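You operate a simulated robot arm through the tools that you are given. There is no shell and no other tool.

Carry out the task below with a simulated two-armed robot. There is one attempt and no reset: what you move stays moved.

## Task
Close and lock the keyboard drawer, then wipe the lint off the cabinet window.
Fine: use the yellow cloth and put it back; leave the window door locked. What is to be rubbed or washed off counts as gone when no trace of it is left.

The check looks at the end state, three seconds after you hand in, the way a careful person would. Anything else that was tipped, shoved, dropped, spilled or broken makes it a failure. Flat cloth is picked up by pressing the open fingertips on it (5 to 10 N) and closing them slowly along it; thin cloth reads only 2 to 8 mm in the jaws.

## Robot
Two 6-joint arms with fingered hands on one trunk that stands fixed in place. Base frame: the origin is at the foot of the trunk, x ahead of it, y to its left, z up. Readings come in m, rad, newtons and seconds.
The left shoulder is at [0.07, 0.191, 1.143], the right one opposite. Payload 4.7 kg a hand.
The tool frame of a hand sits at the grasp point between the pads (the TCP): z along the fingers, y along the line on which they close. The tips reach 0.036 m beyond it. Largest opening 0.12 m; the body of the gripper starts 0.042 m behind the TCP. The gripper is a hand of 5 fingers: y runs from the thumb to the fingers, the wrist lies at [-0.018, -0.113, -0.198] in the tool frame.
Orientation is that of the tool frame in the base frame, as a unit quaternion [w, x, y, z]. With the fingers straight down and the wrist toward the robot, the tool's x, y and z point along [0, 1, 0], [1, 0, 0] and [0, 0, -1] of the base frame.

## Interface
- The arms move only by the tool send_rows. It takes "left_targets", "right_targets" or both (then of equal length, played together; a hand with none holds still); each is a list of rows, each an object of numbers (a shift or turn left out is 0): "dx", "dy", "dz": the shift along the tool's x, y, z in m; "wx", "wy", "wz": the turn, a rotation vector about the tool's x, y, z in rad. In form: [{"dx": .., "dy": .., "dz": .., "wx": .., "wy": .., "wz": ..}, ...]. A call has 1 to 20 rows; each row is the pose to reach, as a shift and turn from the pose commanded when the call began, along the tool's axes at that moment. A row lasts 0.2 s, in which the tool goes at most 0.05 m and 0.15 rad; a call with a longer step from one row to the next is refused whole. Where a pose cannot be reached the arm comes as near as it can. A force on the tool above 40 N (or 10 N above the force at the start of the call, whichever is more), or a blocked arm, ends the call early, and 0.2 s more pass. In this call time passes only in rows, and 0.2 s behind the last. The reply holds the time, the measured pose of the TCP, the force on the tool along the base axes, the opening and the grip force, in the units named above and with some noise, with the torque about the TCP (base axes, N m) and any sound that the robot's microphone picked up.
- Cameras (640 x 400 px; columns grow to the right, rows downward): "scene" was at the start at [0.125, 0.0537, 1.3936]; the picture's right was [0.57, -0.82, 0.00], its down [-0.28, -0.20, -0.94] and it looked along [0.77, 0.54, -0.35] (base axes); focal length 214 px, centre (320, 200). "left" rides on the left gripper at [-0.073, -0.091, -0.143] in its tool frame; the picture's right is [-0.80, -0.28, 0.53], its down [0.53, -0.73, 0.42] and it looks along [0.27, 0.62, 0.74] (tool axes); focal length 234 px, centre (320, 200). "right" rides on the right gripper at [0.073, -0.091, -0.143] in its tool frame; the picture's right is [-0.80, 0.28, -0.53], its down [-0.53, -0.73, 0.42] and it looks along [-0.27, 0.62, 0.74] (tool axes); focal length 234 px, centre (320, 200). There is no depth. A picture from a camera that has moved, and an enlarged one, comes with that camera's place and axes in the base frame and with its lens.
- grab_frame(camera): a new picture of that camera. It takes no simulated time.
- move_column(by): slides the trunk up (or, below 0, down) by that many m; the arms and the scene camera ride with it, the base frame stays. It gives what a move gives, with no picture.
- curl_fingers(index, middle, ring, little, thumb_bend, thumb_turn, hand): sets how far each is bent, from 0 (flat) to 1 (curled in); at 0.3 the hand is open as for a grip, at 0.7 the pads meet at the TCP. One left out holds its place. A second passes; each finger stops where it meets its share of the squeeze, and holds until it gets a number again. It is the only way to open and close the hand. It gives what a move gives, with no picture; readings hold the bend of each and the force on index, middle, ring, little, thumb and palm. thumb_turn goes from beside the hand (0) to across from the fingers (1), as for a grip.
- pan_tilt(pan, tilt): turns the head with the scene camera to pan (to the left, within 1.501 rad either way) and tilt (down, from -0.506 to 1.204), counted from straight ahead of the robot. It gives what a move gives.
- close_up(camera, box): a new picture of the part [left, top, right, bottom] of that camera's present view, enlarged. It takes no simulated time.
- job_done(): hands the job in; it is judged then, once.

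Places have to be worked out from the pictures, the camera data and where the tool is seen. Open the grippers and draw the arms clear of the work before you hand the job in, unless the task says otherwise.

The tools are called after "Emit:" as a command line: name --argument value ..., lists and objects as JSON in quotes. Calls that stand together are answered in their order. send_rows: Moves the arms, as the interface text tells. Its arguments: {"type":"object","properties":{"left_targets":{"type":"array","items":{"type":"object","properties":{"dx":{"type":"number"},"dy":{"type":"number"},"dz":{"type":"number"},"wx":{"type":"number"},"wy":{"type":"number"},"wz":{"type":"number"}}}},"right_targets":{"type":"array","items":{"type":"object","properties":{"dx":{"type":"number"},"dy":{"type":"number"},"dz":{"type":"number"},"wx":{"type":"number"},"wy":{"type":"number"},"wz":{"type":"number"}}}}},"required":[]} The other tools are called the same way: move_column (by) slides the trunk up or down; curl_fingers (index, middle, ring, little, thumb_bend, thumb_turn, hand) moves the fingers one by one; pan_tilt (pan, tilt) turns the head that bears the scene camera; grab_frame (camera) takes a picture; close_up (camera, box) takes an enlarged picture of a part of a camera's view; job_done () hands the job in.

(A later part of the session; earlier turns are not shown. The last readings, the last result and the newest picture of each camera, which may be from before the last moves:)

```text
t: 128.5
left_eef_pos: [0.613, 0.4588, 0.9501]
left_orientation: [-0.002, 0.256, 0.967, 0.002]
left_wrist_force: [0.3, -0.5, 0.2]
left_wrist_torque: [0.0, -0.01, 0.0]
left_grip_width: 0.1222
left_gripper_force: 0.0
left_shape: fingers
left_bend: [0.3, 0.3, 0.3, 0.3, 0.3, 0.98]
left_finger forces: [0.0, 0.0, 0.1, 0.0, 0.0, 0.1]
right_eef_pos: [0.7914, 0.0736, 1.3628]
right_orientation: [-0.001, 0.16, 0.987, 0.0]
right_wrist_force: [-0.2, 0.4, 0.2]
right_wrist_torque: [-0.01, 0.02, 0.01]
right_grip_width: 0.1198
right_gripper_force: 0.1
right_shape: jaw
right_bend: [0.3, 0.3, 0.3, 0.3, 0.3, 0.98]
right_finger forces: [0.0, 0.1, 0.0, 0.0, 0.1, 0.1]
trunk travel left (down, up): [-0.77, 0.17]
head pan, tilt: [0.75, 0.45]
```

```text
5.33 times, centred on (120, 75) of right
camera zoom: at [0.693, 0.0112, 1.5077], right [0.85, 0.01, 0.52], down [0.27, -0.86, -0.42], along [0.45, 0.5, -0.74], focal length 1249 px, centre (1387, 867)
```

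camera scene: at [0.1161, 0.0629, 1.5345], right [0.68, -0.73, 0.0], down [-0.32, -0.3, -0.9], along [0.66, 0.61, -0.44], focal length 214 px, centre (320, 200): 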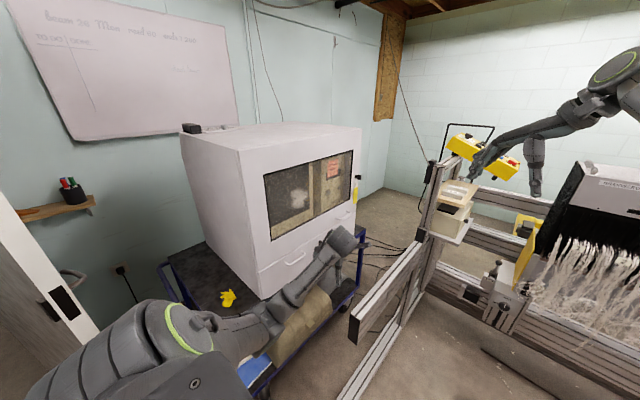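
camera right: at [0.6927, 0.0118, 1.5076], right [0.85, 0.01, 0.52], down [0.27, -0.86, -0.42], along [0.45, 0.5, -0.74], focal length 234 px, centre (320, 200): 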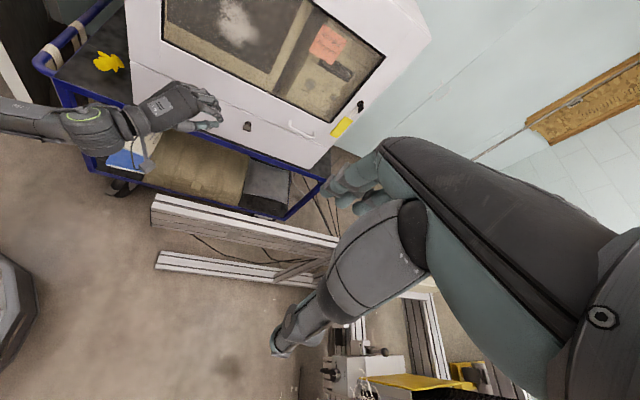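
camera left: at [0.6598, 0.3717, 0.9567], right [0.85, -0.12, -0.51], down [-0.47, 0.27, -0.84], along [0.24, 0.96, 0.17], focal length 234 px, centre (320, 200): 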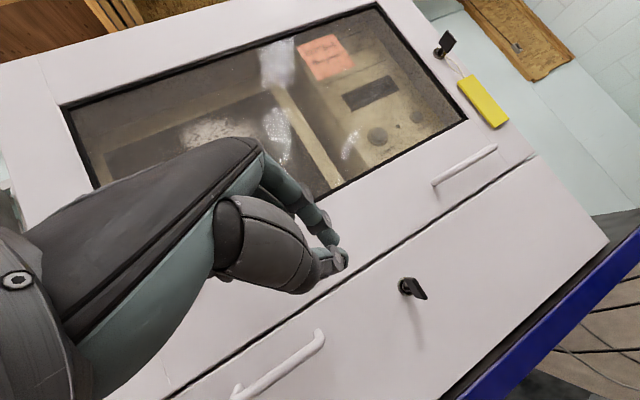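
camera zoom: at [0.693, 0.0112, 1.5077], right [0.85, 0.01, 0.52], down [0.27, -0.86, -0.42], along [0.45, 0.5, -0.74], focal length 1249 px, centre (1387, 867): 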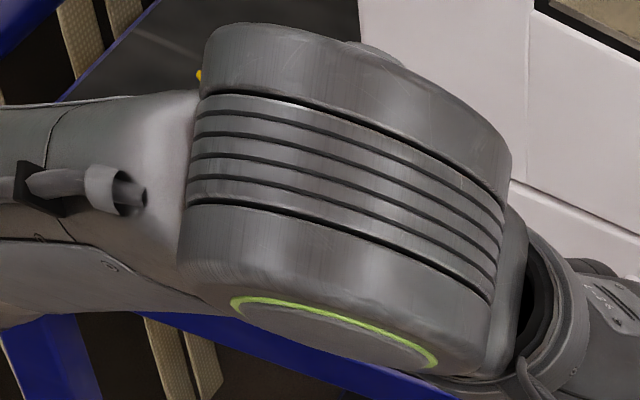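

Hand open and pointing down at (0.613, 0.459, 0.950). I move left in front of the cabinet, keeping low relative to the shoulder, toward the cabinet's left-front corner.

Emit:
send_rows --left_targets '[{"dx": 0.042, "dy": -0.016}, {"dx": 0.084, "dy": -0.032}, {"dx": 0.126, "dy": -0.0476}, {"dx": 0.168, "dy": -0.041}, {"dx": 0.21, "dy": -0.034}, {"dx": 0.2525, "dy": -0.0275}]'

Emit:
pan_tilt --pan 1.1 --tilt 0.7

Emit:
grab_frame --camera "scene"

Emit:
grab_frame --camera "right"

Emit:
grab_frame --camera "left"

```text
t: 129.9
left_eef_pos: [0.38, 0.5622, 0.9529]
left_orientation: [-0.003, 0.256, 0.967, 0.0]
left_wrist_force: [0.0, -0.5, -1.0]
left_wrist_torque: [0.01, -0.04, 0.04]
left_grip_width: 0.1219
left_gripper_force: 0.2
left_shape: fingers
left_bend: [0.3, 0.3, 0.3, 0.3, 0.3, 0.98]
left_finger forces: [0.0, 0.0, 0.1, 0.0, 0.0, 0.0]
left hand out of reach, approached as far as the arm can: row 1, 2, 3, 4
right_eef_pos: [0.7882, 0.0739, 1.3651]
right_orientation: [0.0, 0.16, 0.987, 0.0]
right_wrist_force: [0.2, 0.6, 1.1]
right_wrist_torque: [-0.02, -0.04, -0.01]
right_grip_width: 0.1198
right_gripper_force: 0.1
right_shape: jaw
right_bend: [0.3, 0.3, 0.3, 0.3, 0.3, 0.98]
right_finger forces: [0.0, 0.1, 0.0, 0.0, 0.1, 0.0]
trunk travel left (down, up): [-0.77, 0.17]
head pan, tilt: [0.75, 0.45]
```

```text
t: 130.7
left_eef_pos: [0.3841, 0.5606, 0.9522]
left_orientation: [-0.004, 0.256, 0.967, 0.002]
left_wrist_force: [-0.1, -0.5, -0.2]
left_wrist_torque: [-0.01, 0.03, 0.01]
left_grip_width: 0.1223
left_gripper_force: 0.1
left_shape: fingers
left_bend: [0.3, 0.3, 0.3, 0.3, 0.3, 0.98]
left_finger forces: [0.1, 0.0, 0.1, 0.0, 0.0, 0.0]
right_eef_pos: [0.7904, 0.0736, 1.3638]
right_orientation: [-0.001, 0.161, 0.987, 0.0]
right_wrist_force: [-0.7, 0.1, 0.5]
right_wrist_torque: [0.01, 0.01, 0.02]
right_grip_width: 0.1202
right_gripper_force: 0.0
right_shape: jaw
right_bend: [0.3, 0.3, 0.3, 0.3, 0.3, 0.98]
right_finger forces: [0.0, 0.0, 0.0, 0.0, 0.1, 0.1]
trunk travel left (down, up): [-0.77, 0.17]
head pan, tilt: [1.1, 0.7]
```

```text
taken
camera scene: at [0.0881, 0.0758, 1.5124], right [0.89, -0.45, 0.0], down [-0.29, -0.57, -0.77], along [0.35, 0.68, -0.64], focal length 214 px, centre (320, 200)
```

scene: 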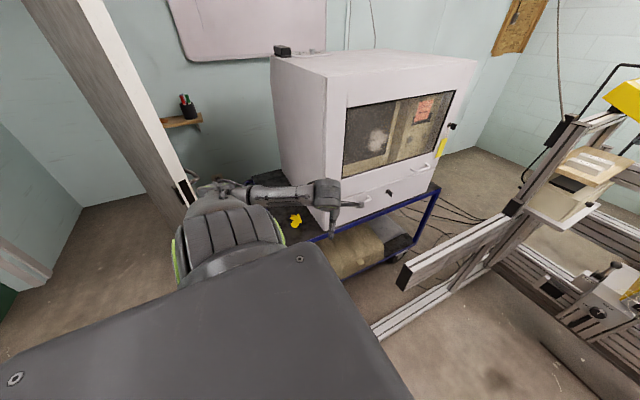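

```text
taken
camera right: at [0.6936, 0.0111, 1.5074], right [0.85, 0.01, 0.52], down [0.27, -0.86, -0.42], along [0.45, 0.5, -0.74], focal length 234 px, centre (320, 200)
```

right: 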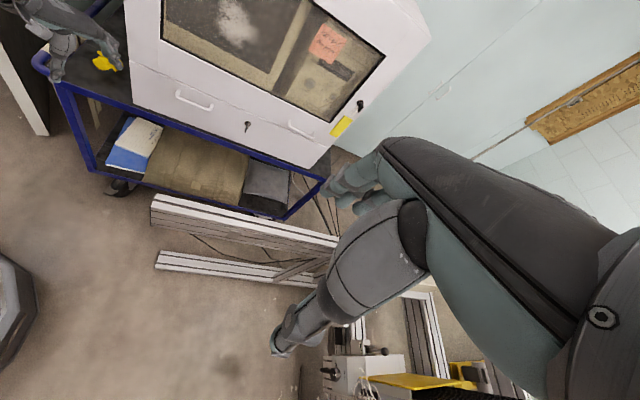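

```text
taken
camera left: at [0.4028, 0.4442, 1.0948], right [0.56, -0.64, -0.53], down [-0.83, -0.37, -0.42], along [0.07, 0.67, -0.74], focal length 234 px, centre (320, 200)
```

left: 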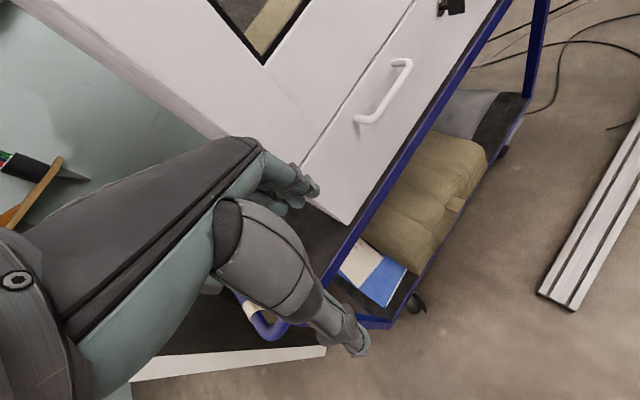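

The arm came round with the elbow out to the left. I continue to a point above the cloth, keeping z≈0.95 and clear of the cabinet's side wall (x≈0.43).

Emit:
send_rows --left_targets '[{"dx": 0.032, "dy": 0.02}, {"dx": 0.064, "dy": 0.04}, {"dx": 0.0964, "dy": 0.0602}, {"dx": 0.116, "dy": 0.0875}, {"dx": 0.135, "dy": 0.115}, {"dx": 0.1546, "dy": 0.1421}]'

Emit:
grab_frame --camera "scene"

Emit:
close_up --camera "right" --box '[20, 0, 160, 90]'

Emit:
grab_frame --camera "left"

```text
t: 132.1
left_eef_pos: [0.3164, 0.716, 0.9296]
left_orientation: [-0.003, 0.256, 0.967, 0.001]
left_wrist_force: [0.8, 0.7, -0.4]
left_wrist_torque: [-0.01, 0.05, -0.03]
left_grip_width: 0.1223
left_gripper_force: 0.0
left_shape: fingers
left_bend: [0.3, 0.3, 0.3, 0.3, 0.3, 0.98]
left_finger forces: [0.1, 0.0, 0.0, 0.0, 0.0, 0.0]
left hand out of reach, approached as far as the arm can: row 4, 5, 6
right_eef_pos: [0.7913, 0.073, 1.3637]
right_orientation: [-0.001, 0.161, 0.987, 0.0]
right_wrist_force: [0.1, 0.5, 0.5]
right_wrist_torque: [0.0, 0.02, 0.02]
right_grip_width: 0.12
right_gripper_force: 0.1
right_shape: jaw
right_bend: [0.3, 0.3, 0.3, 0.3, 0.3, 0.98]
right_finger forces: [0.1, 0.0, 0.1, 0.0, 0.1, 0.0]
trunk travel left (down, up): [-0.77, 0.17]
head pan, tilt: [1.1, 0.7]
```

```text
taken
camera scene: at [0.0878, 0.076, 1.5123], right [0.89, -0.45, 0.0], down [-0.29, -0.57, -0.76], along [0.35, 0.68, -0.64], focal length 214 px, centre (320, 200)
```

scene: 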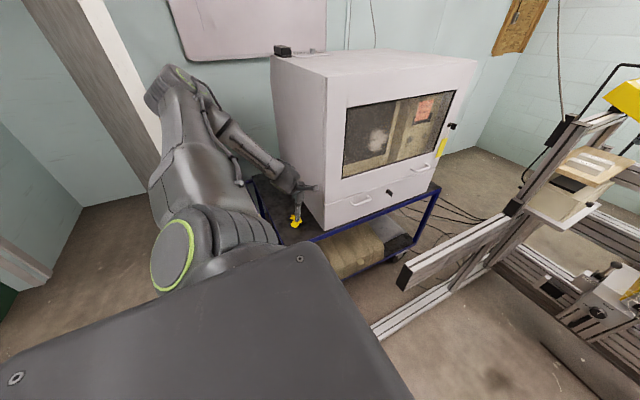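

```text
4.44 times, centred on (90, 45) of right
camera zoom: at [0.6934, 0.0112, 1.5074], right [0.85, 0.01, 0.52], down [0.27, -0.86, -0.42], along [0.45, 0.5, -0.74], focal length 1041 px, centre (1342, 889)
```

zoom: 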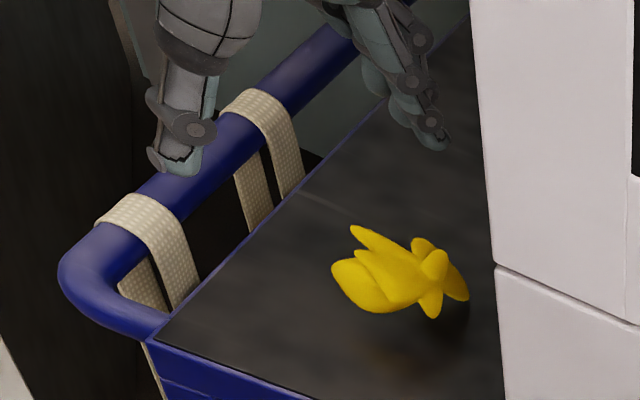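

```text
taken
camera left: at [0.3363, 0.5995, 1.0723], right [0.56, -0.64, -0.53], down [-0.83, -0.37, -0.42], along [0.07, 0.67, -0.74], focal length 234 px, centre (320, 200)
```

left: 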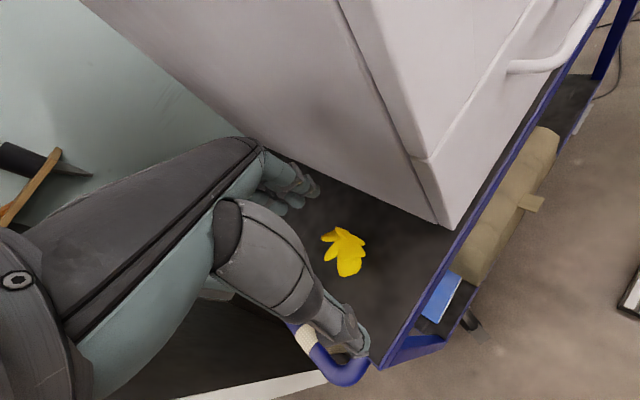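

I see the cloth at (0.317, 0.80, 0.735) from both cameras, and the cart's handle tube beside it at x≈0.235, z≈0.80. I yaw to 45° to keep palm and thumb clear of the tube and descend toward (0.326, 0.79, 0.88).

Emit:
send_rows --left_targets '[{"dx": 0.009, "dy": 0.023, "dz": 0.017, "wz": 0.09}, {"dx": 0.019, "dy": 0.046, "dz": 0.034, "wz": 0.18}, {"dx": 0.0283, "dy": 0.0691, "dz": 0.05, "wz": 0.262}]'

Emit:
grab_frame --camera "scene"

Emit:
close_up --camera "right" --box '[20, 0, 160, 90]'

Emit:
grab_frame --camera "left"

```text
t: 132.9
left_eef_pos: [0.3279, 0.7887, 0.8835]
left_orientation: [-0.003, 0.38, 0.925, 0.001]
left_wrist_force: [-0.1, -0.4, 0.2]
left_wrist_torque: [0.0, 0.03, -0.02]
left_grip_width: 0.1226
left_gripper_force: 0.0
left_shape: fingers
left_bend: [0.3, 0.3, 0.3, 0.3, 0.3, 0.98]
left_finger forces: [0.1, 0.1, 0.0, 0.1, 0.0, 0.0]
right_eef_pos: [0.7909, 0.0755, 1.3637]
right_orientation: [-0.001, 0.161, 0.987, 0.0]
right_wrist_force: [0.1, -0.2, 0.6]
right_wrist_torque: [0.01, 0.01, 0.03]
right_grip_width: 0.1198
right_gripper_force: 0.0
right_shape: jaw
right_bend: [0.3, 0.3, 0.3, 0.3, 0.3, 0.98]
right_finger forces: [0.0, 0.0, 0.1, 0.0, 0.0, 0.0]
trunk travel left (down, up): [-0.77, 0.17]
head pan, tilt: [1.1, 0.7]
```

```text
taken
camera scene: at [0.0877, 0.0766, 1.5124], right [0.89, -0.45, 0.0], down [-0.29, -0.57, -0.76], along [0.35, 0.68, -0.64], focal length 214 px, centre (320, 200)
```

scene: 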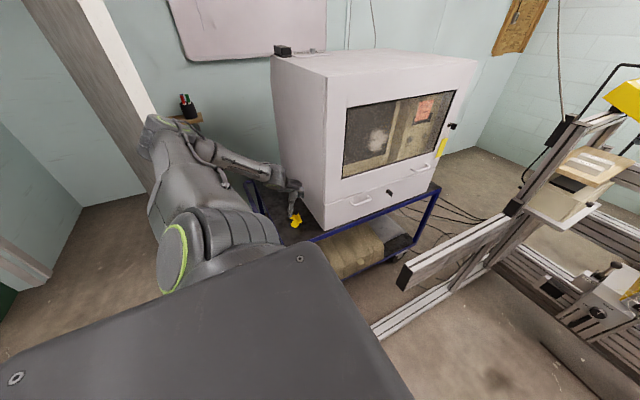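

```text
4.44 times, centred on (90, 45) of right
camera zoom: at [0.6933, 0.0115, 1.5076], right [0.85, 0.01, 0.52], down [0.27, -0.86, -0.42], along [0.45, 0.5, -0.74], focal length 1041 px, centre (1342, 889)
```

zoom: 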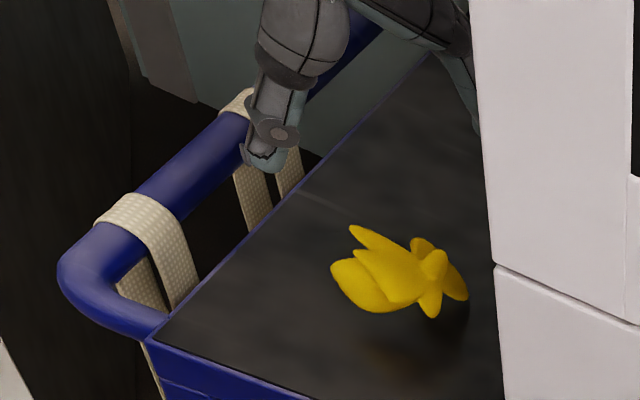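

```text
taken
camera left: at [0.3158, 0.6716, 1.0256], right [0.37, -0.76, -0.53], down [-0.9, -0.15, -0.42], along [0.24, 0.63, -0.74], focal length 234 px, centre (320, 200)
```

left: 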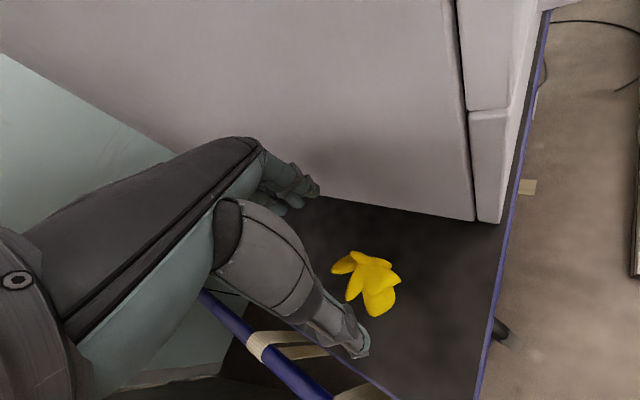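

Good, no limits; the cloth is right below. I descend to z≈0.80 with the open hand straddling the cloth and check clearance to the handle tube.

Emit:
send_rows --left_targets '[{"dx": 0.0033, "dy": 0.0005, "dz": 0.028}, {"dx": 0.0066, "dy": 0.001, "dz": 0.056}, {"dx": 0.0099, "dy": 0.0015, "dz": 0.083}]'

Emit:
close_up --camera "right" --box '[20, 0, 160, 90]'

Emit:
grab_frame --camera "left"

Emit:
close_up --camera "scene" --box '[200, 140, 360, 250]'

```text
t: 133.7
left_eef_pos: [0.3199, 0.7998, 0.7995]
left_orientation: [-0.003, 0.38, 0.925, 0.001]
left_wrist_force: [-0.5, 0.0, 0.4]
left_wrist_torque: [-0.04, 0.03, 0.01]
left_grip_width: 0.1223
left_gripper_force: 0.1
left_shape: fingers
left_bend: [0.3, 0.3, 0.3, 0.3, 0.3, 0.98]
left_finger forces: [0.0, 0.0, 0.1, 0.0, 0.0, 0.0]
right_eef_pos: [0.7904, 0.0737, 1.3642]
right_orientation: [0.0, 0.161, 0.987, -0.001]
right_wrist_force: [0.7, 0.7, 0.6]
right_wrist_torque: [-0.01, 0.02, 0.03]
right_grip_width: 0.1198
right_gripper_force: 0.0
right_shape: jaw
right_bend: [0.3, 0.3, 0.3, 0.3, 0.3, 0.98]
right_finger forces: [0.1, 0.1, 0.0, 0.0, 0.1, 0.1]
trunk travel left (down, up): [-0.77, 0.17]
head pan, tilt: [1.1, 0.7]
```

```text
4.44 times, centred on (90, 45) of right
camera zoom: at [0.693, 0.0114, 1.5078], right [0.85, 0.01, 0.52], down [0.27, -0.86, -0.42], along [0.45, 0.5, -0.74], focal length 1041 px, centre (1342, 889)
```

zoom: 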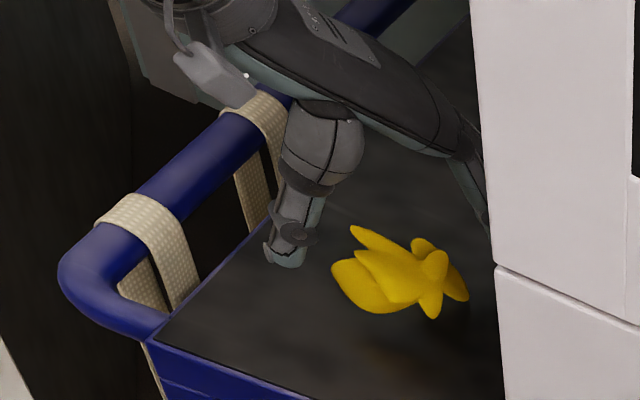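

```text
taken
camera left: at [0.307, 0.6825, 0.943], right [0.37, -0.76, -0.53], down [-0.9, -0.14, -0.42], along [0.24, 0.63, -0.74], focal length 234 px, centre (320, 200)
```

left: 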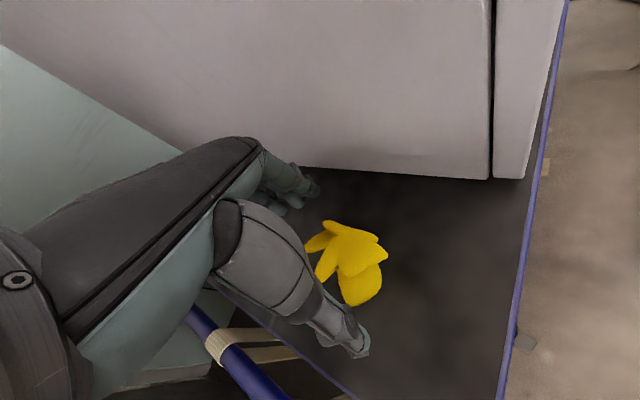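

```text
3.64 times, centred on (280, 195) of scene
camera zoom: at [0.0875, 0.0763, 1.5124], right [0.89, -0.45, 0.0], down [-0.29, -0.57, -0.76], along [0.35, 0.68, -0.64], focal length 780 px, centre (466, 218)
```

zoom: 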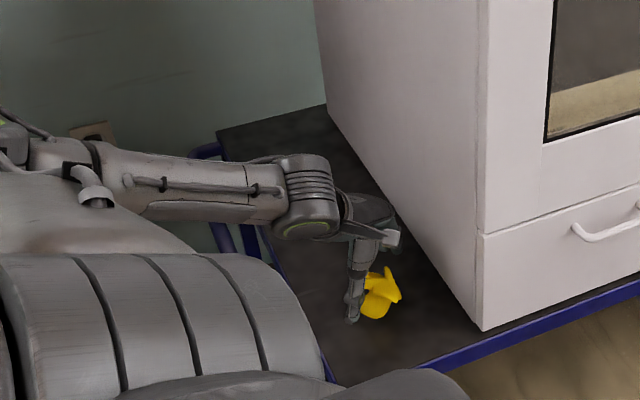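

The hand is centred over the cloth. I descend slowly, watching for contact of the fingertips with the table.

Emit:
send_rows --left_targets '[{"dz": 0.008}, {"dz": 0.016}, {"dz": 0.024}, {"dz": 0.032}]'

Emit:
close_up --camera "right" --box '[20, 0, 160, 90]'

Emit:
grab_frame --camera "left"

```text
t: 134.7
left_eef_pos: [0.3185, 0.7997, 0.7663]
left_orientation: [-0.004, 0.381, 0.925, 0.001]
left_wrist_force: [1.0, 0.0, 0.4]
left_wrist_torque: [-0.03, -0.04, 0.02]
left_grip_width: 0.1224
left_gripper_force: 0.0
left_shape: fingers
left_bend: [0.3, 0.3, 0.3, 0.3, 0.3, 0.98]
left_finger forces: [0.0, 0.0, 0.1, 0.0, 0.1, 0.1]
right_eef_pos: [0.7906, 0.0737, 1.3634]
right_orientation: [0.0, 0.161, 0.987, -0.001]
right_wrist_force: [0.8, 0.8, 0.0]
right_wrist_torque: [0.0, 0.0, 0.0]
right_grip_width: 0.1197
right_gripper_force: 0.0
right_shape: jaw
right_bend: [0.3, 0.3, 0.3, 0.3, 0.3, 0.98]
right_finger forces: [0.0, 0.0, 0.1, 0.0, 0.0, 0.1]
trunk travel left (down, up): [-0.77, 0.17]
head pan, tilt: [1.1, 0.7]
```

```text
4.44 times, centred on (90, 45) of right
camera zoom: at [0.693, 0.0116, 1.5077], right [0.85, 0.01, 0.52], down [0.27, -0.86, -0.42], along [0.45, 0.5, -0.74], focal length 1041 px, centre (1342, 889)
```

zoom: 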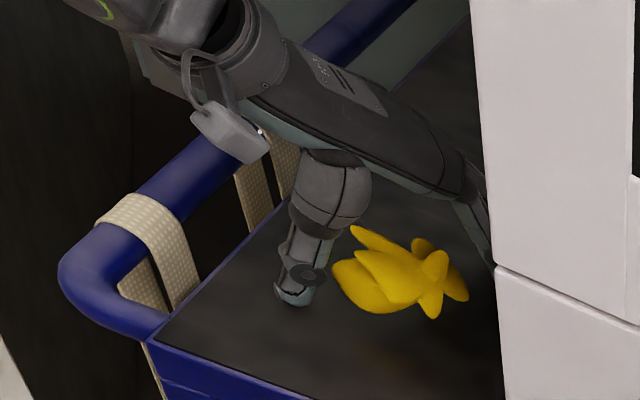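

```text
taken
camera left: at [0.3065, 0.6826, 0.9102], right [0.37, -0.76, -0.53], down [-0.9, -0.15, -0.42], along [0.24, 0.63, -0.74], focal length 234 px, centre (320, 200)
```

left: 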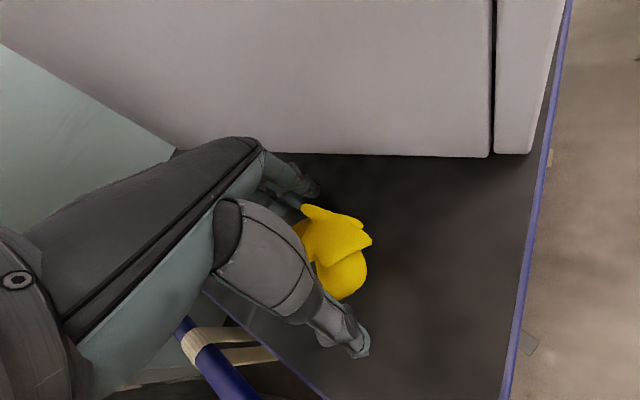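

Still no contact at z=0.766. I go down in 5 mm steps until the fingertips just touch the table.

Emit:
send_rows --left_targets '[{"dz": 0.005}, {"dz": 0.01}, {"dz": 0.015}]'

```text
t: 135.5
left_eef_pos: [0.3214, 0.7996, 0.7627]
left_orientation: [-0.002, 0.383, 0.924, 0.009]
left_wrist_force: [-6.1, -1.1, 32.2]
left_wrist_torque: [1.51, -0.9, 0.33]
left_grip_width: 0.1242
left_gripper_force: 16.4
left_shape: fingers
left_bend: [0.3, 0.3, 0.3, 0.3, 0.28, 0.98]
left_finger forces: [1.0, 29.0, 0.0, 0.0, 2.5, 0.1]
right_eef_pos: [0.787, 0.0707, 1.3662]
right_orientation: [-0.001, 0.159, 0.987, 0.002]
right_wrist_force: [-0.3, 0.2, -0.7]
right_wrist_torque: [0.0, 0.01, -0.01]
right_grip_width: 0.1199
right_gripper_force: 0.1
right_shape: jaw
right_bend: [0.3, 0.3, 0.3, 0.3, 0.3, 0.98]
right_finger forces: [0.0, 0.0, 0.0, 0.0, 0.0, 0.0]
trunk travel left (down, up): [-0.77, 0.17]
head pan, tilt: [1.1, 0.7]
stopped in row 3 (left hand): the force on the tool passed its limit at 43 N (the readings are from after the stop); the commanded pose is now the measured one
```

Contact at TCP z≈0.763 (table ≈0.727). I ease off 4 mm and start closing the fingers gently around the cloth.

Emit:
send_rows --left_targets '[{"dz": -0.002}, {"dz": -0.004}]'

Emit:
curl_fingers --hand "left" --index 0.45 --middle 0.45 --ring 0.45 --little 0.45 --thumb_bend 0.45

Emit:
grab_frame --camera "left"

Emit:
close_up --camera "right" --box '[20, 0, 160, 90]'

```text
t: 136.1
left_eef_pos: [0.3208, 0.7987, 0.7648]
left_orientation: [-0.002, 0.383, 0.924, 0.005]
left_wrist_force: [-4.8, -0.4, 21.0]
left_wrist_torque: [1.17, -0.7, 0.3]
left_grip_width: 0.1239
left_gripper_force: 10.7
left_shape: fingers
left_bend: [0.3, 0.3, 0.3, 0.3, 0.29, 0.98]
left_finger forces: [0.1, 20.5, 0.0, 0.0, 0.6, 0.0]
right_eef_pos: [0.7881, 0.0716, 1.3654]
right_orientation: [-0.001, 0.161, 0.987, 0.002]
right_wrist_force: [-1.2, -0.8, 0.6]
right_wrist_torque: [-0.02, 0.02, 0.0]
right_grip_width: 0.1198
right_gripper_force: 0.1
right_shape: jaw
right_bend: [0.3, 0.3, 0.3, 0.3, 0.3, 0.98]
right_finger forces: [0.1, 0.0, 0.0, 0.0, 0.0, 0.1]
trunk travel left (down, up): [-0.77, 0.17]
head pan, tilt: [1.1, 0.7]
```

```text
t: 137.1
left_eef_pos: [0.3219, 0.7981, 0.7662]
left_orientation: [-0.002, 0.383, 0.924, 0.006]
left_wrist_force: [0.8, 6.7, 37.7]
left_wrist_torque: [1.24, -0.79, 0.22]
left_grip_width: 0.096
left_gripper_force: 19.4
left_shape: fingers
left_bend: [0.39, 0.31, 0.44, 0.45, 0.4, 0.98]
left_finger forces: [6.4, 21.5, 0.7, 0.1, 10.8, 0.0]
right_eef_pos: [0.7883, 0.0687, 1.3661]
right_orientation: [0.0, 0.16, 0.987, 0.001]
right_wrist_force: [0.5, -0.3, 0.1]
right_wrist_torque: [0.01, 0.01, -0.01]
right_grip_width: 0.1197
right_gripper_force: 0.1
right_shape: jaw
right_bend: [0.3, 0.3, 0.3, 0.3, 0.3, 0.98]
right_finger forces: [0.0, 0.0, 0.0, 0.0, 0.0, 0.1]
trunk travel left (down, up): [-0.77, 0.17]
head pan, tilt: [1.1, 0.7]
```

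```text
taken
camera left: at [0.3079, 0.6795, 0.9081], right [0.37, -0.76, -0.54], down [-0.89, -0.13, -0.43], along [0.25, 0.64, -0.73], focal length 234 px, centre (320, 200)
```

left: 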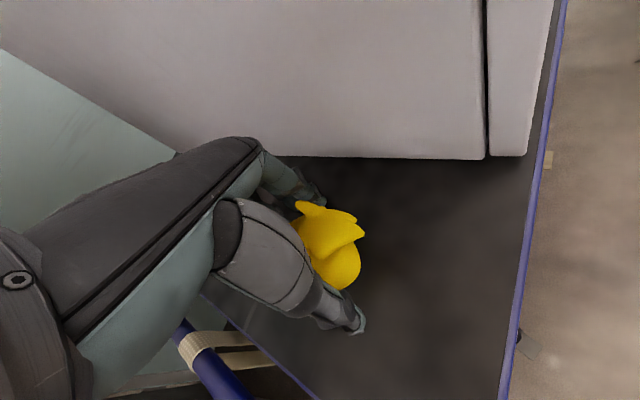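

```text
4.44 times, centred on (90, 45) of right
camera zoom: at [0.6903, 0.0057, 1.5092], right [0.85, 0.01, 0.53], down [0.27, -0.86, -0.43], along [0.45, 0.51, -0.74], focal length 1041 px, centre (1342, 889)
```

zoom: 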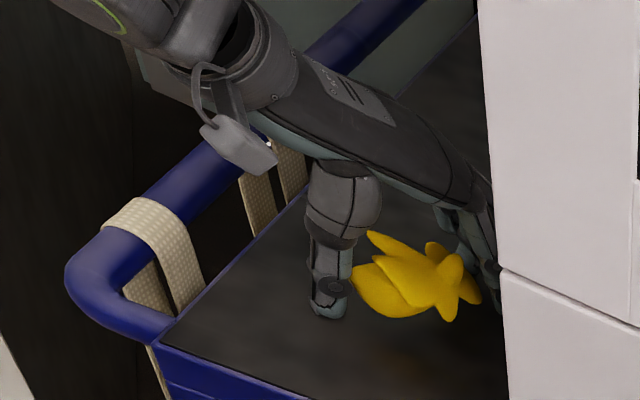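

Curling pushes the tips into the table (38 N), so I raise the hand 12 mm and keep closing.

Emit:
send_rows --left_targets '[{"dz": -0.006}, {"dz": -0.013}]'

Emit:
curl_fingers --hand "left" --index 0.55 --middle 0.55 --ring 0.55 --little 0.55 --thumb_bend 0.55

Emit:
grab_frame --camera "left"

```text
t: 137.7
left_eef_pos: [0.3194, 0.7998, 0.7715]
left_orientation: [-0.003, 0.381, 0.924, 0.001]
left_wrist_force: [-0.1, -1.2, 0.1]
left_wrist_torque: [0.02, 0.02, 0.0]
left_grip_width: 0.0856
left_gripper_force: 3.2
left_shape: fingers
left_bend: [0.43, 0.39, 0.44, 0.45, 0.43, 0.97]
left_finger forces: [1.9, 0.0, 1.3, 0.0, 3.1, 0.1]
right_eef_pos: [0.7903, 0.0741, 1.3639]
right_orientation: [-0.001, 0.16, 0.987, -0.001]
right_wrist_force: [0.3, -0.6, 0.1]
right_wrist_torque: [0.0, 0.01, -0.02]
right_grip_width: 0.1197
right_gripper_force: 0.1
right_shape: jaw
right_bend: [0.3, 0.3, 0.3, 0.3, 0.3, 0.98]
right_finger forces: [0.1, 0.1, 0.1, 0.0, 0.1, 0.0]
trunk travel left (down, up): [-0.77, 0.17]
head pan, tilt: [1.1, 0.7]
```

```text
t: 138.7
left_eef_pos: [0.3216, 0.8015, 0.7734]
left_orientation: [-0.003, 0.383, 0.924, 0.002]
left_wrist_force: [-0.1, 0.4, 0.6]
left_wrist_torque: [-0.01, 0.01, 0.01]
left_grip_width: 0.0798
left_gripper_force: 17.3
left_shape: fingers
left_bend: [0.49, 0.49, 0.5, 0.55, 0.44, 0.95]
left_finger forces: [5.9, 6.6, 5.9, 0.1, 16.2, 0.0]
right_eef_pos: [0.7899, 0.0757, 1.3642]
right_orientation: [-0.001, 0.161, 0.987, -0.001]
right_wrist_force: [-0.5, 0.2, 0.8]
right_wrist_torque: [-0.03, -0.01, 0.02]
right_grip_width: 0.1201
right_gripper_force: 0.0
right_shape: jaw
right_bend: [0.3, 0.3, 0.3, 0.3, 0.3, 0.98]
right_finger forces: [0.0, 0.0, 0.0, 0.1, 0.0, 0.0]
trunk travel left (down, up): [-0.77, 0.17]
head pan, tilt: [1.1, 0.7]
```

```text
taken
camera left: at [0.3086, 0.6825, 0.9164], right [0.37, -0.76, -0.53], down [-0.9, -0.14, -0.42], along [0.25, 0.63, -0.73], focal length 234 px, centre (320, 200)
```

left: 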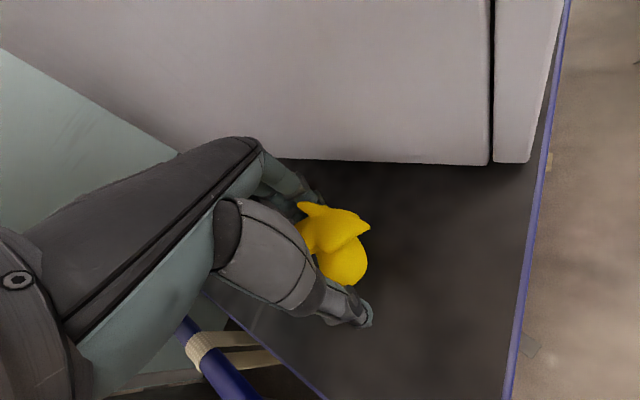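

The fingers have closed on the cloth (17 N at 80 mm). I lift it a little to check that it comes along.

Emit:
send_rows --left_targets '[{"dz": -0.015}, {"dz": -0.03}, {"dz": -0.05}]'

Emit:
grab_frame --camera "left"

Emit:
close_up --camera "right" --box '[20, 0, 160, 90]'

```text
t: 139.5
left_eef_pos: [0.3218, 0.7994, 0.8237]
left_orientation: [-0.003, 0.382, 0.924, 0.003]
left_wrist_force: [1.0, 0.2, -1.8]
left_wrist_torque: [0.01, -0.02, 0.01]
left_grip_width: 0.0798
left_gripper_force: 17.3
left_shape: fingers
left_bend: [0.49, 0.49, 0.5, 0.55, 0.44, 0.95]
left_finger forces: [6.0, 6.4, 5.9, 0.0, 16.3, 0.1]
right_eef_pos: [0.7909, 0.0739, 1.3651]
right_orientation: [-0.001, 0.161, 0.987, 0.0]
right_wrist_force: [-0.5, 0.1, -0.2]
right_wrist_torque: [0.03, 0.0, -0.03]
right_grip_width: 0.12
right_gripper_force: 0.0
right_shape: jaw
right_bend: [0.3, 0.3, 0.3, 0.3, 0.3, 0.98]
right_finger forces: [0.0, 0.1, 0.1, 0.1, 0.0, 0.0]
trunk travel left (down, up): [-0.77, 0.17]
head pan, tilt: [1.1, 0.7]
```

```text
taken
camera left: at [0.3085, 0.6812, 0.9659], right [0.37, -0.76, -0.53], down [-0.9, -0.14, -0.42], along [0.25, 0.63, -0.73], focal length 234 px, centre (320, 200)
```

left: 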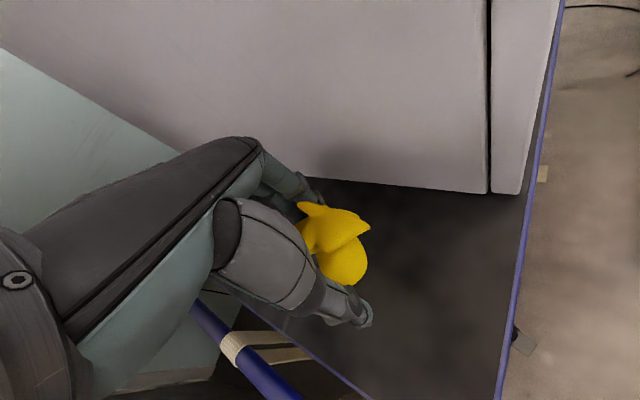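

```text
4.44 times, centred on (90, 45) of right
camera zoom: at [0.693, 0.0108, 1.5076], right [0.85, 0.01, 0.52], down [0.27, -0.86, -0.42], along [0.45, 0.5, -0.74], focal length 1041 px, centre (1342, 889)
```

zoom: 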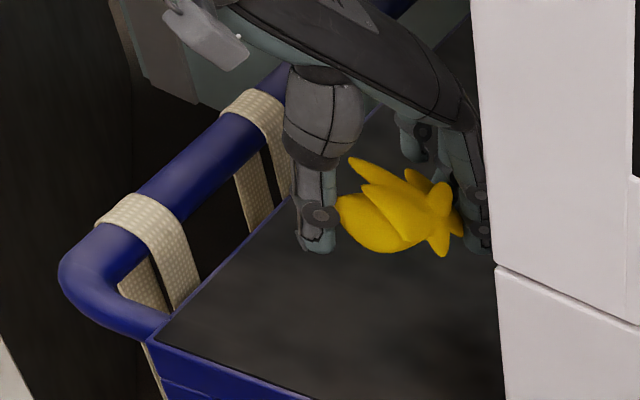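

The cloth is held and lifted; I'll put it back later at the same pose (TCP 0.3216, 0.8015, 0.7734, yaw 45°). I check the arm posture before travelling to the window.

Emit:
send_rows --left_targets '[{"dz": -0.04}, {"dz": -0.08}, {"dz": -0.12}]'

Emit:
grab_frame --camera "scene"

Emit:
grab_frame --camera "right"

```text
t: 140.3
left_eef_pos: [0.323, 0.7967, 0.9227]
left_orientation: [-0.004, 0.384, 0.923, 0.002]
left_wrist_force: [0.2, -0.3, -1.2]
left_wrist_torque: [-0.01, -0.03, -0.02]
left_grip_width: 0.0795
left_gripper_force: 17.8
left_shape: fingers
left_bend: [0.49, 0.49, 0.5, 0.55, 0.44, 0.95]
left_finger forces: [6.0, 6.6, 5.7, 0.0, 16.8, 0.1]
left hand out of reach, approached as far as the arm can: row 3
right_eef_pos: [0.7928, 0.0729, 1.3626]
right_orientation: [-0.002, 0.161, 0.987, -0.001]
right_wrist_force: [0.1, -0.2, -0.3]
right_wrist_torque: [0.05, 0.05, 0.05]
right_grip_width: 0.1198
right_gripper_force: 0.1
right_shape: jaw
right_bend: [0.3, 0.3, 0.3, 0.3, 0.3, 0.98]
right_finger forces: [0.0, 0.1, 0.0, 0.0, 0.1, 0.1]
trunk travel left (down, up): [-0.77, 0.17]
head pan, tilt: [1.1, 0.7]
```

```text
taken
camera scene: at [0.0896, 0.0748, 1.5121], right [0.89, -0.45, 0.0], down [-0.29, -0.57, -0.76], along [0.35, 0.68, -0.64], focal length 214 px, centre (320, 200)
```

scene: 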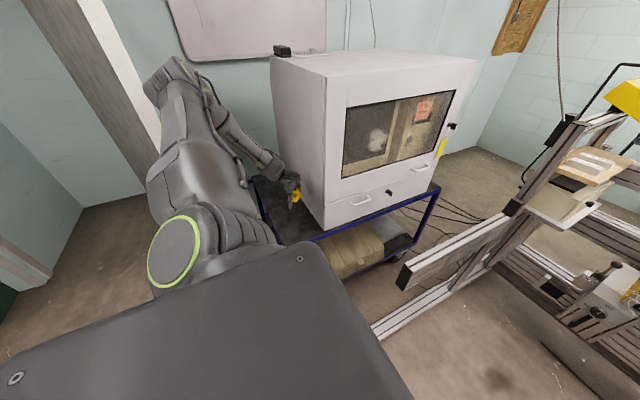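

```text
taken
camera right: at [0.6953, 0.0099, 1.5061], right [0.85, 0.01, 0.52], down [0.27, -0.86, -0.43], along [0.45, 0.5, -0.74], focal length 234 px, centre (320, 200)
```

right: 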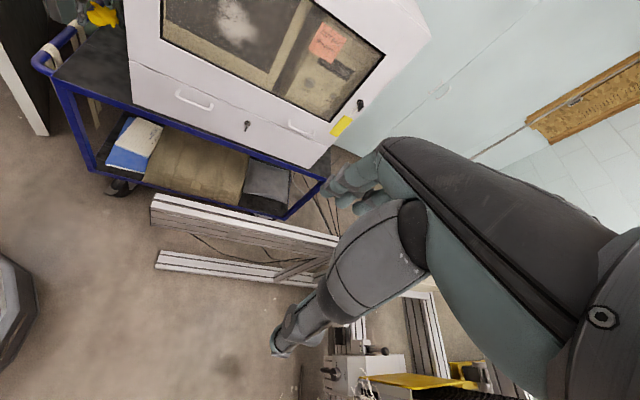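

The cloth is secure. I retrace the route back around the cabinet corner to its front-left side.

Emit:
send_rows --left_targets '[{"dx": -0.0206, "dy": -0.0195, "dz": 0.004}, {"dx": -0.0413, "dy": -0.0389, "dz": 0.008}, {"dx": -0.0625, "dy": -0.0555, "dz": -0.002}, {"dx": -0.0835, "dy": -0.072, "dz": -0.012}, {"dx": -0.1046, "dy": -0.0888, "dz": -0.022}, {"dx": -0.14, "dy": -0.101, "dz": -0.0245}, {"dx": -0.175, "dy": -0.113, "dz": -0.027}, {"dx": -0.2098, "dy": -0.1254, "dz": -0.029}]'

Emit:
grab_frame --camera "scene"

Emit:
grab_frame --camera "left"

```text
t: 142.1
left_eef_pos: [0.3826, 0.56, 0.953]
left_orientation: [-0.004, 0.384, 0.923, 0.003]
left_wrist_force: [0.7, -1.0, -0.4]
left_wrist_torque: [0.03, 0.05, 0.0]
left_grip_width: 0.0792
left_gripper_force: 17.2
left_shape: fingers
left_bend: [0.49, 0.49, 0.5, 0.55, 0.44, 0.95]
left_finger forces: [5.9, 6.3, 5.7, 0.0, 16.6, 0.0]
left hand out of reach, approached as far as the arm can: row 4, 5
right_eef_pos: [0.7915, 0.0742, 1.3643]
right_orientation: [-0.002, 0.16, 0.987, 0.0]
right_wrist_force: [0.7, 0.1, 0.6]
right_wrist_torque: [0.01, -0.02, 0.0]
right_grip_width: 0.1199
right_gripper_force: 0.1
right_shape: jaw
right_bend: [0.3, 0.3, 0.3, 0.3, 0.3, 0.98]
right_finger forces: [0.0, 0.0, 0.1, 0.0, 0.0, 0.0]
trunk travel left (down, up): [-0.77, 0.17]
head pan, tilt: [1.1, 0.7]
```

```text
taken
camera scene: at [0.0889, 0.0758, 1.5124], right [0.89, -0.45, 0.0], down [-0.29, -0.57, -0.76], along [0.35, 0.68, -0.64], focal length 214 px, centre (320, 200)
```

scene: 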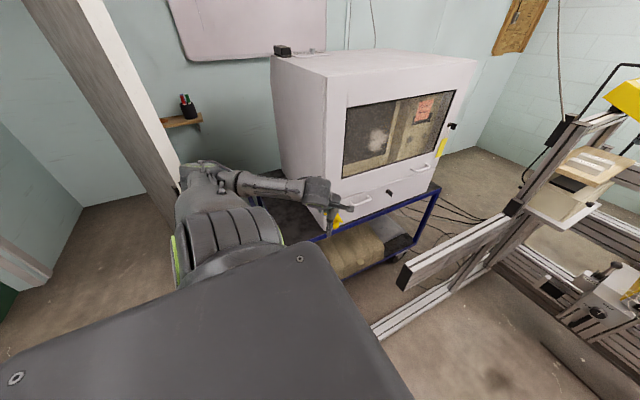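

```text
taken
camera left: at [0.3707, 0.4413, 1.0955], right [0.37, -0.76, -0.53], down [-0.9, -0.14, -0.42], along [0.25, 0.63, -0.73], focal length 234 px, centre (320, 200)
```

left: 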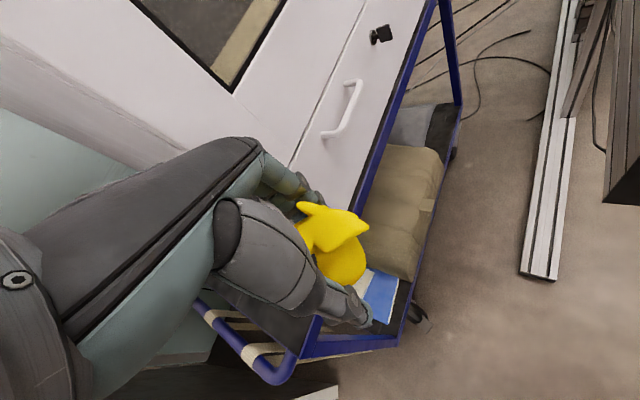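

I continue along the front toward (0.60, 0.45, 0.95).

Emit:
send_rows --left_targets '[{"dx": -0.042, "dy": 0.004}, {"dx": -0.084, "dy": 0.008}, {"dx": -0.1255, "dy": 0.0116}, {"dx": -0.161, "dy": 0.0326}, {"dx": -0.197, "dy": 0.0536}, {"dx": -0.2319, "dy": 0.0746}]'

Emit:
pan_tilt --pan 0.8 --tilt 0.5

Emit:
grab_frame --camera "scene"

```text
t: 143.5
left_eef_pos: [0.5984, 0.4481, 0.9509]
left_orientation: [-0.004, 0.382, 0.924, 0.004]
left_wrist_force: [-0.4, 0.1, -0.3]
left_wrist_torque: [-0.01, -0.01, 0.01]
left_grip_width: 0.0791
left_gripper_force: 17.0
left_shape: fingers
left_bend: [0.49, 0.5, 0.5, 0.55, 0.44, 0.95]
left_finger forces: [5.7, 6.3, 5.4, 0.1, 16.4, 0.0]
right_eef_pos: [0.7926, 0.0723, 1.3625]
right_orientation: [-0.002, 0.161, 0.987, -0.002]
right_wrist_force: [0.4, 0.1, -0.5]
right_wrist_torque: [0.01, 0.02, 0.01]
right_grip_width: 0.1201
right_gripper_force: 0.1
right_shape: jaw
right_bend: [0.3, 0.3, 0.3, 0.3, 0.3, 0.98]
right_finger forces: [0.0, 0.0, 0.1, 0.0, 0.1, 0.0]
trunk travel left (down, up): [-0.77, 0.17]
head pan, tilt: [1.1, 0.7]
```

```text
t: 144.3
left_eef_pos: [0.5973, 0.4502, 0.9511]
left_orientation: [-0.003, 0.382, 0.924, 0.003]
left_wrist_force: [-0.4, 0.1, -0.9]
left_wrist_torque: [-0.02, 0.0, -0.01]
left_grip_width: 0.0786
left_gripper_force: 16.2
left_shape: fingers
left_bend: [0.49, 0.5, 0.5, 0.55, 0.44, 0.95]
left_finger forces: [5.9, 6.3, 5.4, 0.0, 16.5, 0.1]
right_eef_pos: [0.7904, 0.074, 1.3637]
right_orientation: [-0.001, 0.16, 0.987, -0.001]
right_wrist_force: [0.5, -0.1, -0.4]
right_wrist_torque: [-0.02, 0.0, 0.0]
right_grip_width: 0.1198
right_gripper_force: 0.1
right_shape: jaw
right_bend: [0.3, 0.3, 0.3, 0.3, 0.3, 0.98]
right_finger forces: [0.0, 0.0, 0.1, 0.0, 0.0, 0.0]
trunk travel left (down, up): [-0.77, 0.17]
head pan, tilt: [0.799, 0.499]
```

```text
taken
camera scene: at [0.112, 0.0659, 1.53], right [0.72, -0.7, 0.0], down [-0.33, -0.34, -0.88], along [0.61, 0.63, -0.48], focal length 214 px, centre (320, 200)
```

scene: 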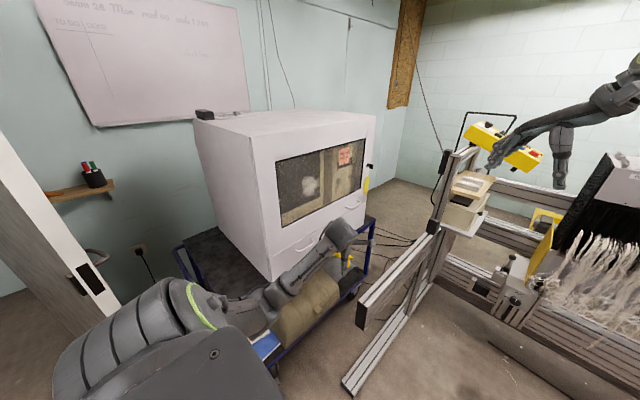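

No limits. I now raise the hand to window height and tilt it so the fingers (and the cloth face) point straight at the glass (+Y).

Emit:
send_rows --left_targets '[{"dx": 0.0004, "dy": 0.0034, "dz": -0.0173, "wx": -0.101, "wy": 0.101}, {"dx": 0.0009, "dy": 0.0068, "dz": -0.0345, "wx": -0.202, "wy": 0.202}, {"dx": 0.0013, "dy": 0.0102, "dz": -0.0518, "wx": -0.303, "wy": 0.303}, {"dx": 0.0018, "dy": 0.0136, "dz": -0.0691, "wx": -0.404, "wy": 0.404}, {"dx": 0.0022, "dy": 0.017, "dz": -0.0864, "wx": -0.505, "wy": 0.505}, {"dx": 0.0027, "dy": 0.0205, "dz": -0.1036, "wx": -0.606, "wy": 0.606}, {"dx": 0.0031, "dy": 0.0239, "dz": -0.1209, "wx": -0.707, "wy": 0.707}, {"dx": 0.0036, "dy": 0.0273, "dz": -0.1382, "wx": -0.808, "wy": 0.808}, {"dx": 0.004, "dy": 0.0307, "dz": -0.1555, "wx": -0.909, "wy": 0.909}, {"dx": 0.0045, "dy": 0.0341, "dz": -0.1727, "wx": -1.01, "wy": 1.01}, {"dx": 0.0049, "dy": 0.0375, "dz": -0.19, "wx": -1.11, "wy": 1.11}]'

Emit:
grab_frame --camera "scene"

Emit:
grab_frame --camera "left"

Emit:
grab_frame --camera "right"

```text
t: 146.7
left_eef_pos: [0.6218, 0.4814, 1.139]
left_orientation: [-0.273, 0.27, 0.65, 0.656]
left_wrist_force: [0.2, 0.2, -0.4]
left_wrist_torque: [0.0, 0.01, 0.02]
left_grip_width: 0.0785
left_gripper_force: 16.3
left_shape: fingers
left_bend: [0.49, 0.5, 0.51, 0.55, 0.44, 0.95]
left_finger forces: [5.8, 6.3, 5.2, 0.1, 15.9, 0.0]
right_eef_pos: [0.79, 0.0729, 1.3639]
right_orientation: [-0.001, 0.161, 0.987, -0.001]
right_wrist_force: [-0.5, -0.4, -0.3]
right_wrist_torque: [-0.01, -0.01, -0.02]
right_grip_width: 0.12
right_gripper_force: 0.0
right_shape: jaw
right_bend: [0.3, 0.3, 0.3, 0.3, 0.3, 0.98]
right_finger forces: [0.0, 0.0, 0.0, 0.1, 0.0, 0.0]
trunk travel left (down, up): [-0.77, 0.17]
head pan, tilt: [0.799, 0.499]
```

```text
taken
camera scene: at [0.1124, 0.0661, 1.53], right [0.72, -0.7, 0.0], down [-0.33, -0.34, -0.88], along [0.61, 0.63, -0.48], focal length 214 px, centre (320, 200)
```

scene: 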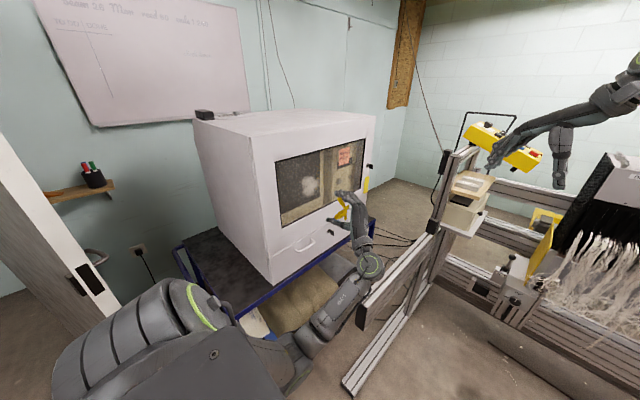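

```text
taken
camera left: at [0.6085, 0.3371, 1.022], right [0.37, 0.53, -0.76], down [-0.89, 0.43, -0.14], along [0.25, 0.73, 0.63], focal length 234 px, centre (320, 200)
```

left: 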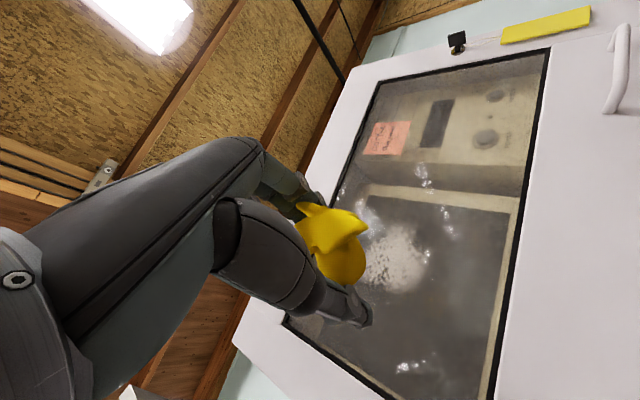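

```text
taken
camera right: at [0.693, 0.0118, 1.5076], right [0.85, 0.01, 0.52], down [0.27, -0.86, -0.42], along [0.45, 0.5, -0.74], focal length 234 px, centre (320, 200)
```

right: 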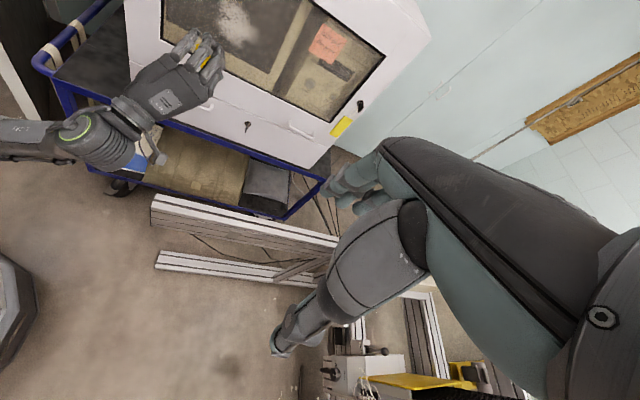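

The hand points at the glass and the cloth faces the window; the lint patch is centred at (0.66, 1.147), about 11 cm across. I approach to y=0.60 in front of it.

Emit:
send_rows --left_targets '[{"dx": -0.0073, "dy": 0.0106, "dz": 0.0396}, {"dx": -0.0147, "dy": 0.0212, "dz": 0.0791}, {"dx": -0.022, "dy": 0.0318, "dz": 0.1187}]'

Emit:
grab_frame --camera "left"

Emit:
close_up --camera "right" --box '[130, 0, 300, 100]'

Emit:
close_up --camera "scene" --box '[260, 130, 400, 240]'

```text
t: 147.5
left_eef_pos: [0.6616, 0.5996, 1.1474]
left_orientation: [-0.271, 0.271, 0.651, 0.655]
left_wrist_force: [0.7, -0.3, -0.5]
left_wrist_torque: [-0.01, -0.02, -0.03]
left_grip_width: 0.0787
left_gripper_force: 16.5
left_shape: fingers
left_bend: [0.49, 0.5, 0.51, 0.55, 0.44, 0.95]
left_finger forces: [5.7, 6.1, 5.2, 0.0, 15.6, 0.0]
right_eef_pos: [0.7901, 0.0742, 1.3637]
right_orientation: [-0.001, 0.161, 0.987, -0.001]
right_wrist_force: [-0.2, 0.8, 0.0]
right_wrist_torque: [0.02, -0.01, 0.0]
right_grip_width: 0.1201
right_gripper_force: 0.0
right_shape: jaw
right_bend: [0.3, 0.3, 0.3, 0.3, 0.3, 0.98]
right_finger forces: [0.1, 0.0, 0.0, 0.0, 0.1, 0.0]
trunk travel left (down, up): [-0.77, 0.17]
head pan, tilt: [0.799, 0.499]
```

```text
taken
camera left: at [0.6479, 0.4556, 1.031], right [0.37, 0.53, -0.76], down [-0.89, 0.43, -0.14], along [0.25, 0.73, 0.63], focal length 234 px, centre (320, 200)
```

left: 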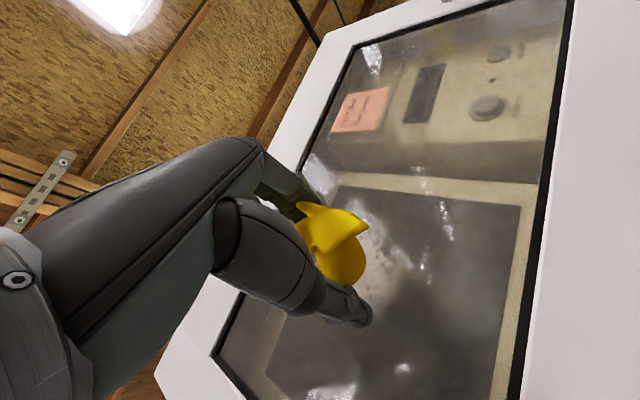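

```text
3.76 times, centred on (215, 50) of right
camera zoom: at [0.6932, 0.0117, 1.5076], right [0.85, 0.01, 0.52], down [0.27, -0.86, -0.42], along [0.45, 0.5, -0.74], focal length 882 px, centre (715, 765)
```

zoom: 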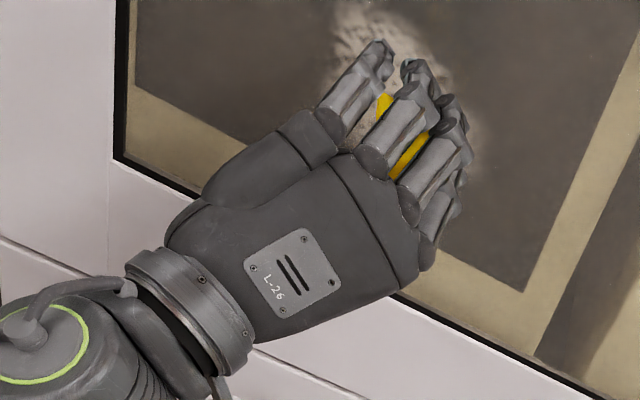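

```text
3.64 times, centred on (330, 185) of scene
camera zoom: at [0.1125, 0.0662, 1.53], right [0.72, -0.7, 0.0], down [-0.33, -0.34, -0.88], along [0.61, 0.63, -0.48], focal length 780 px, centre (284, 254)
```

zoom: 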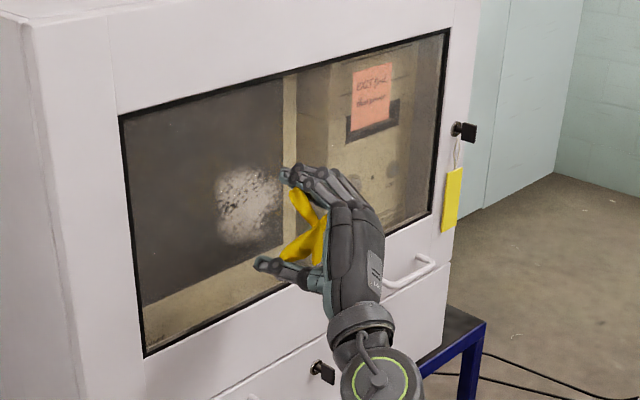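

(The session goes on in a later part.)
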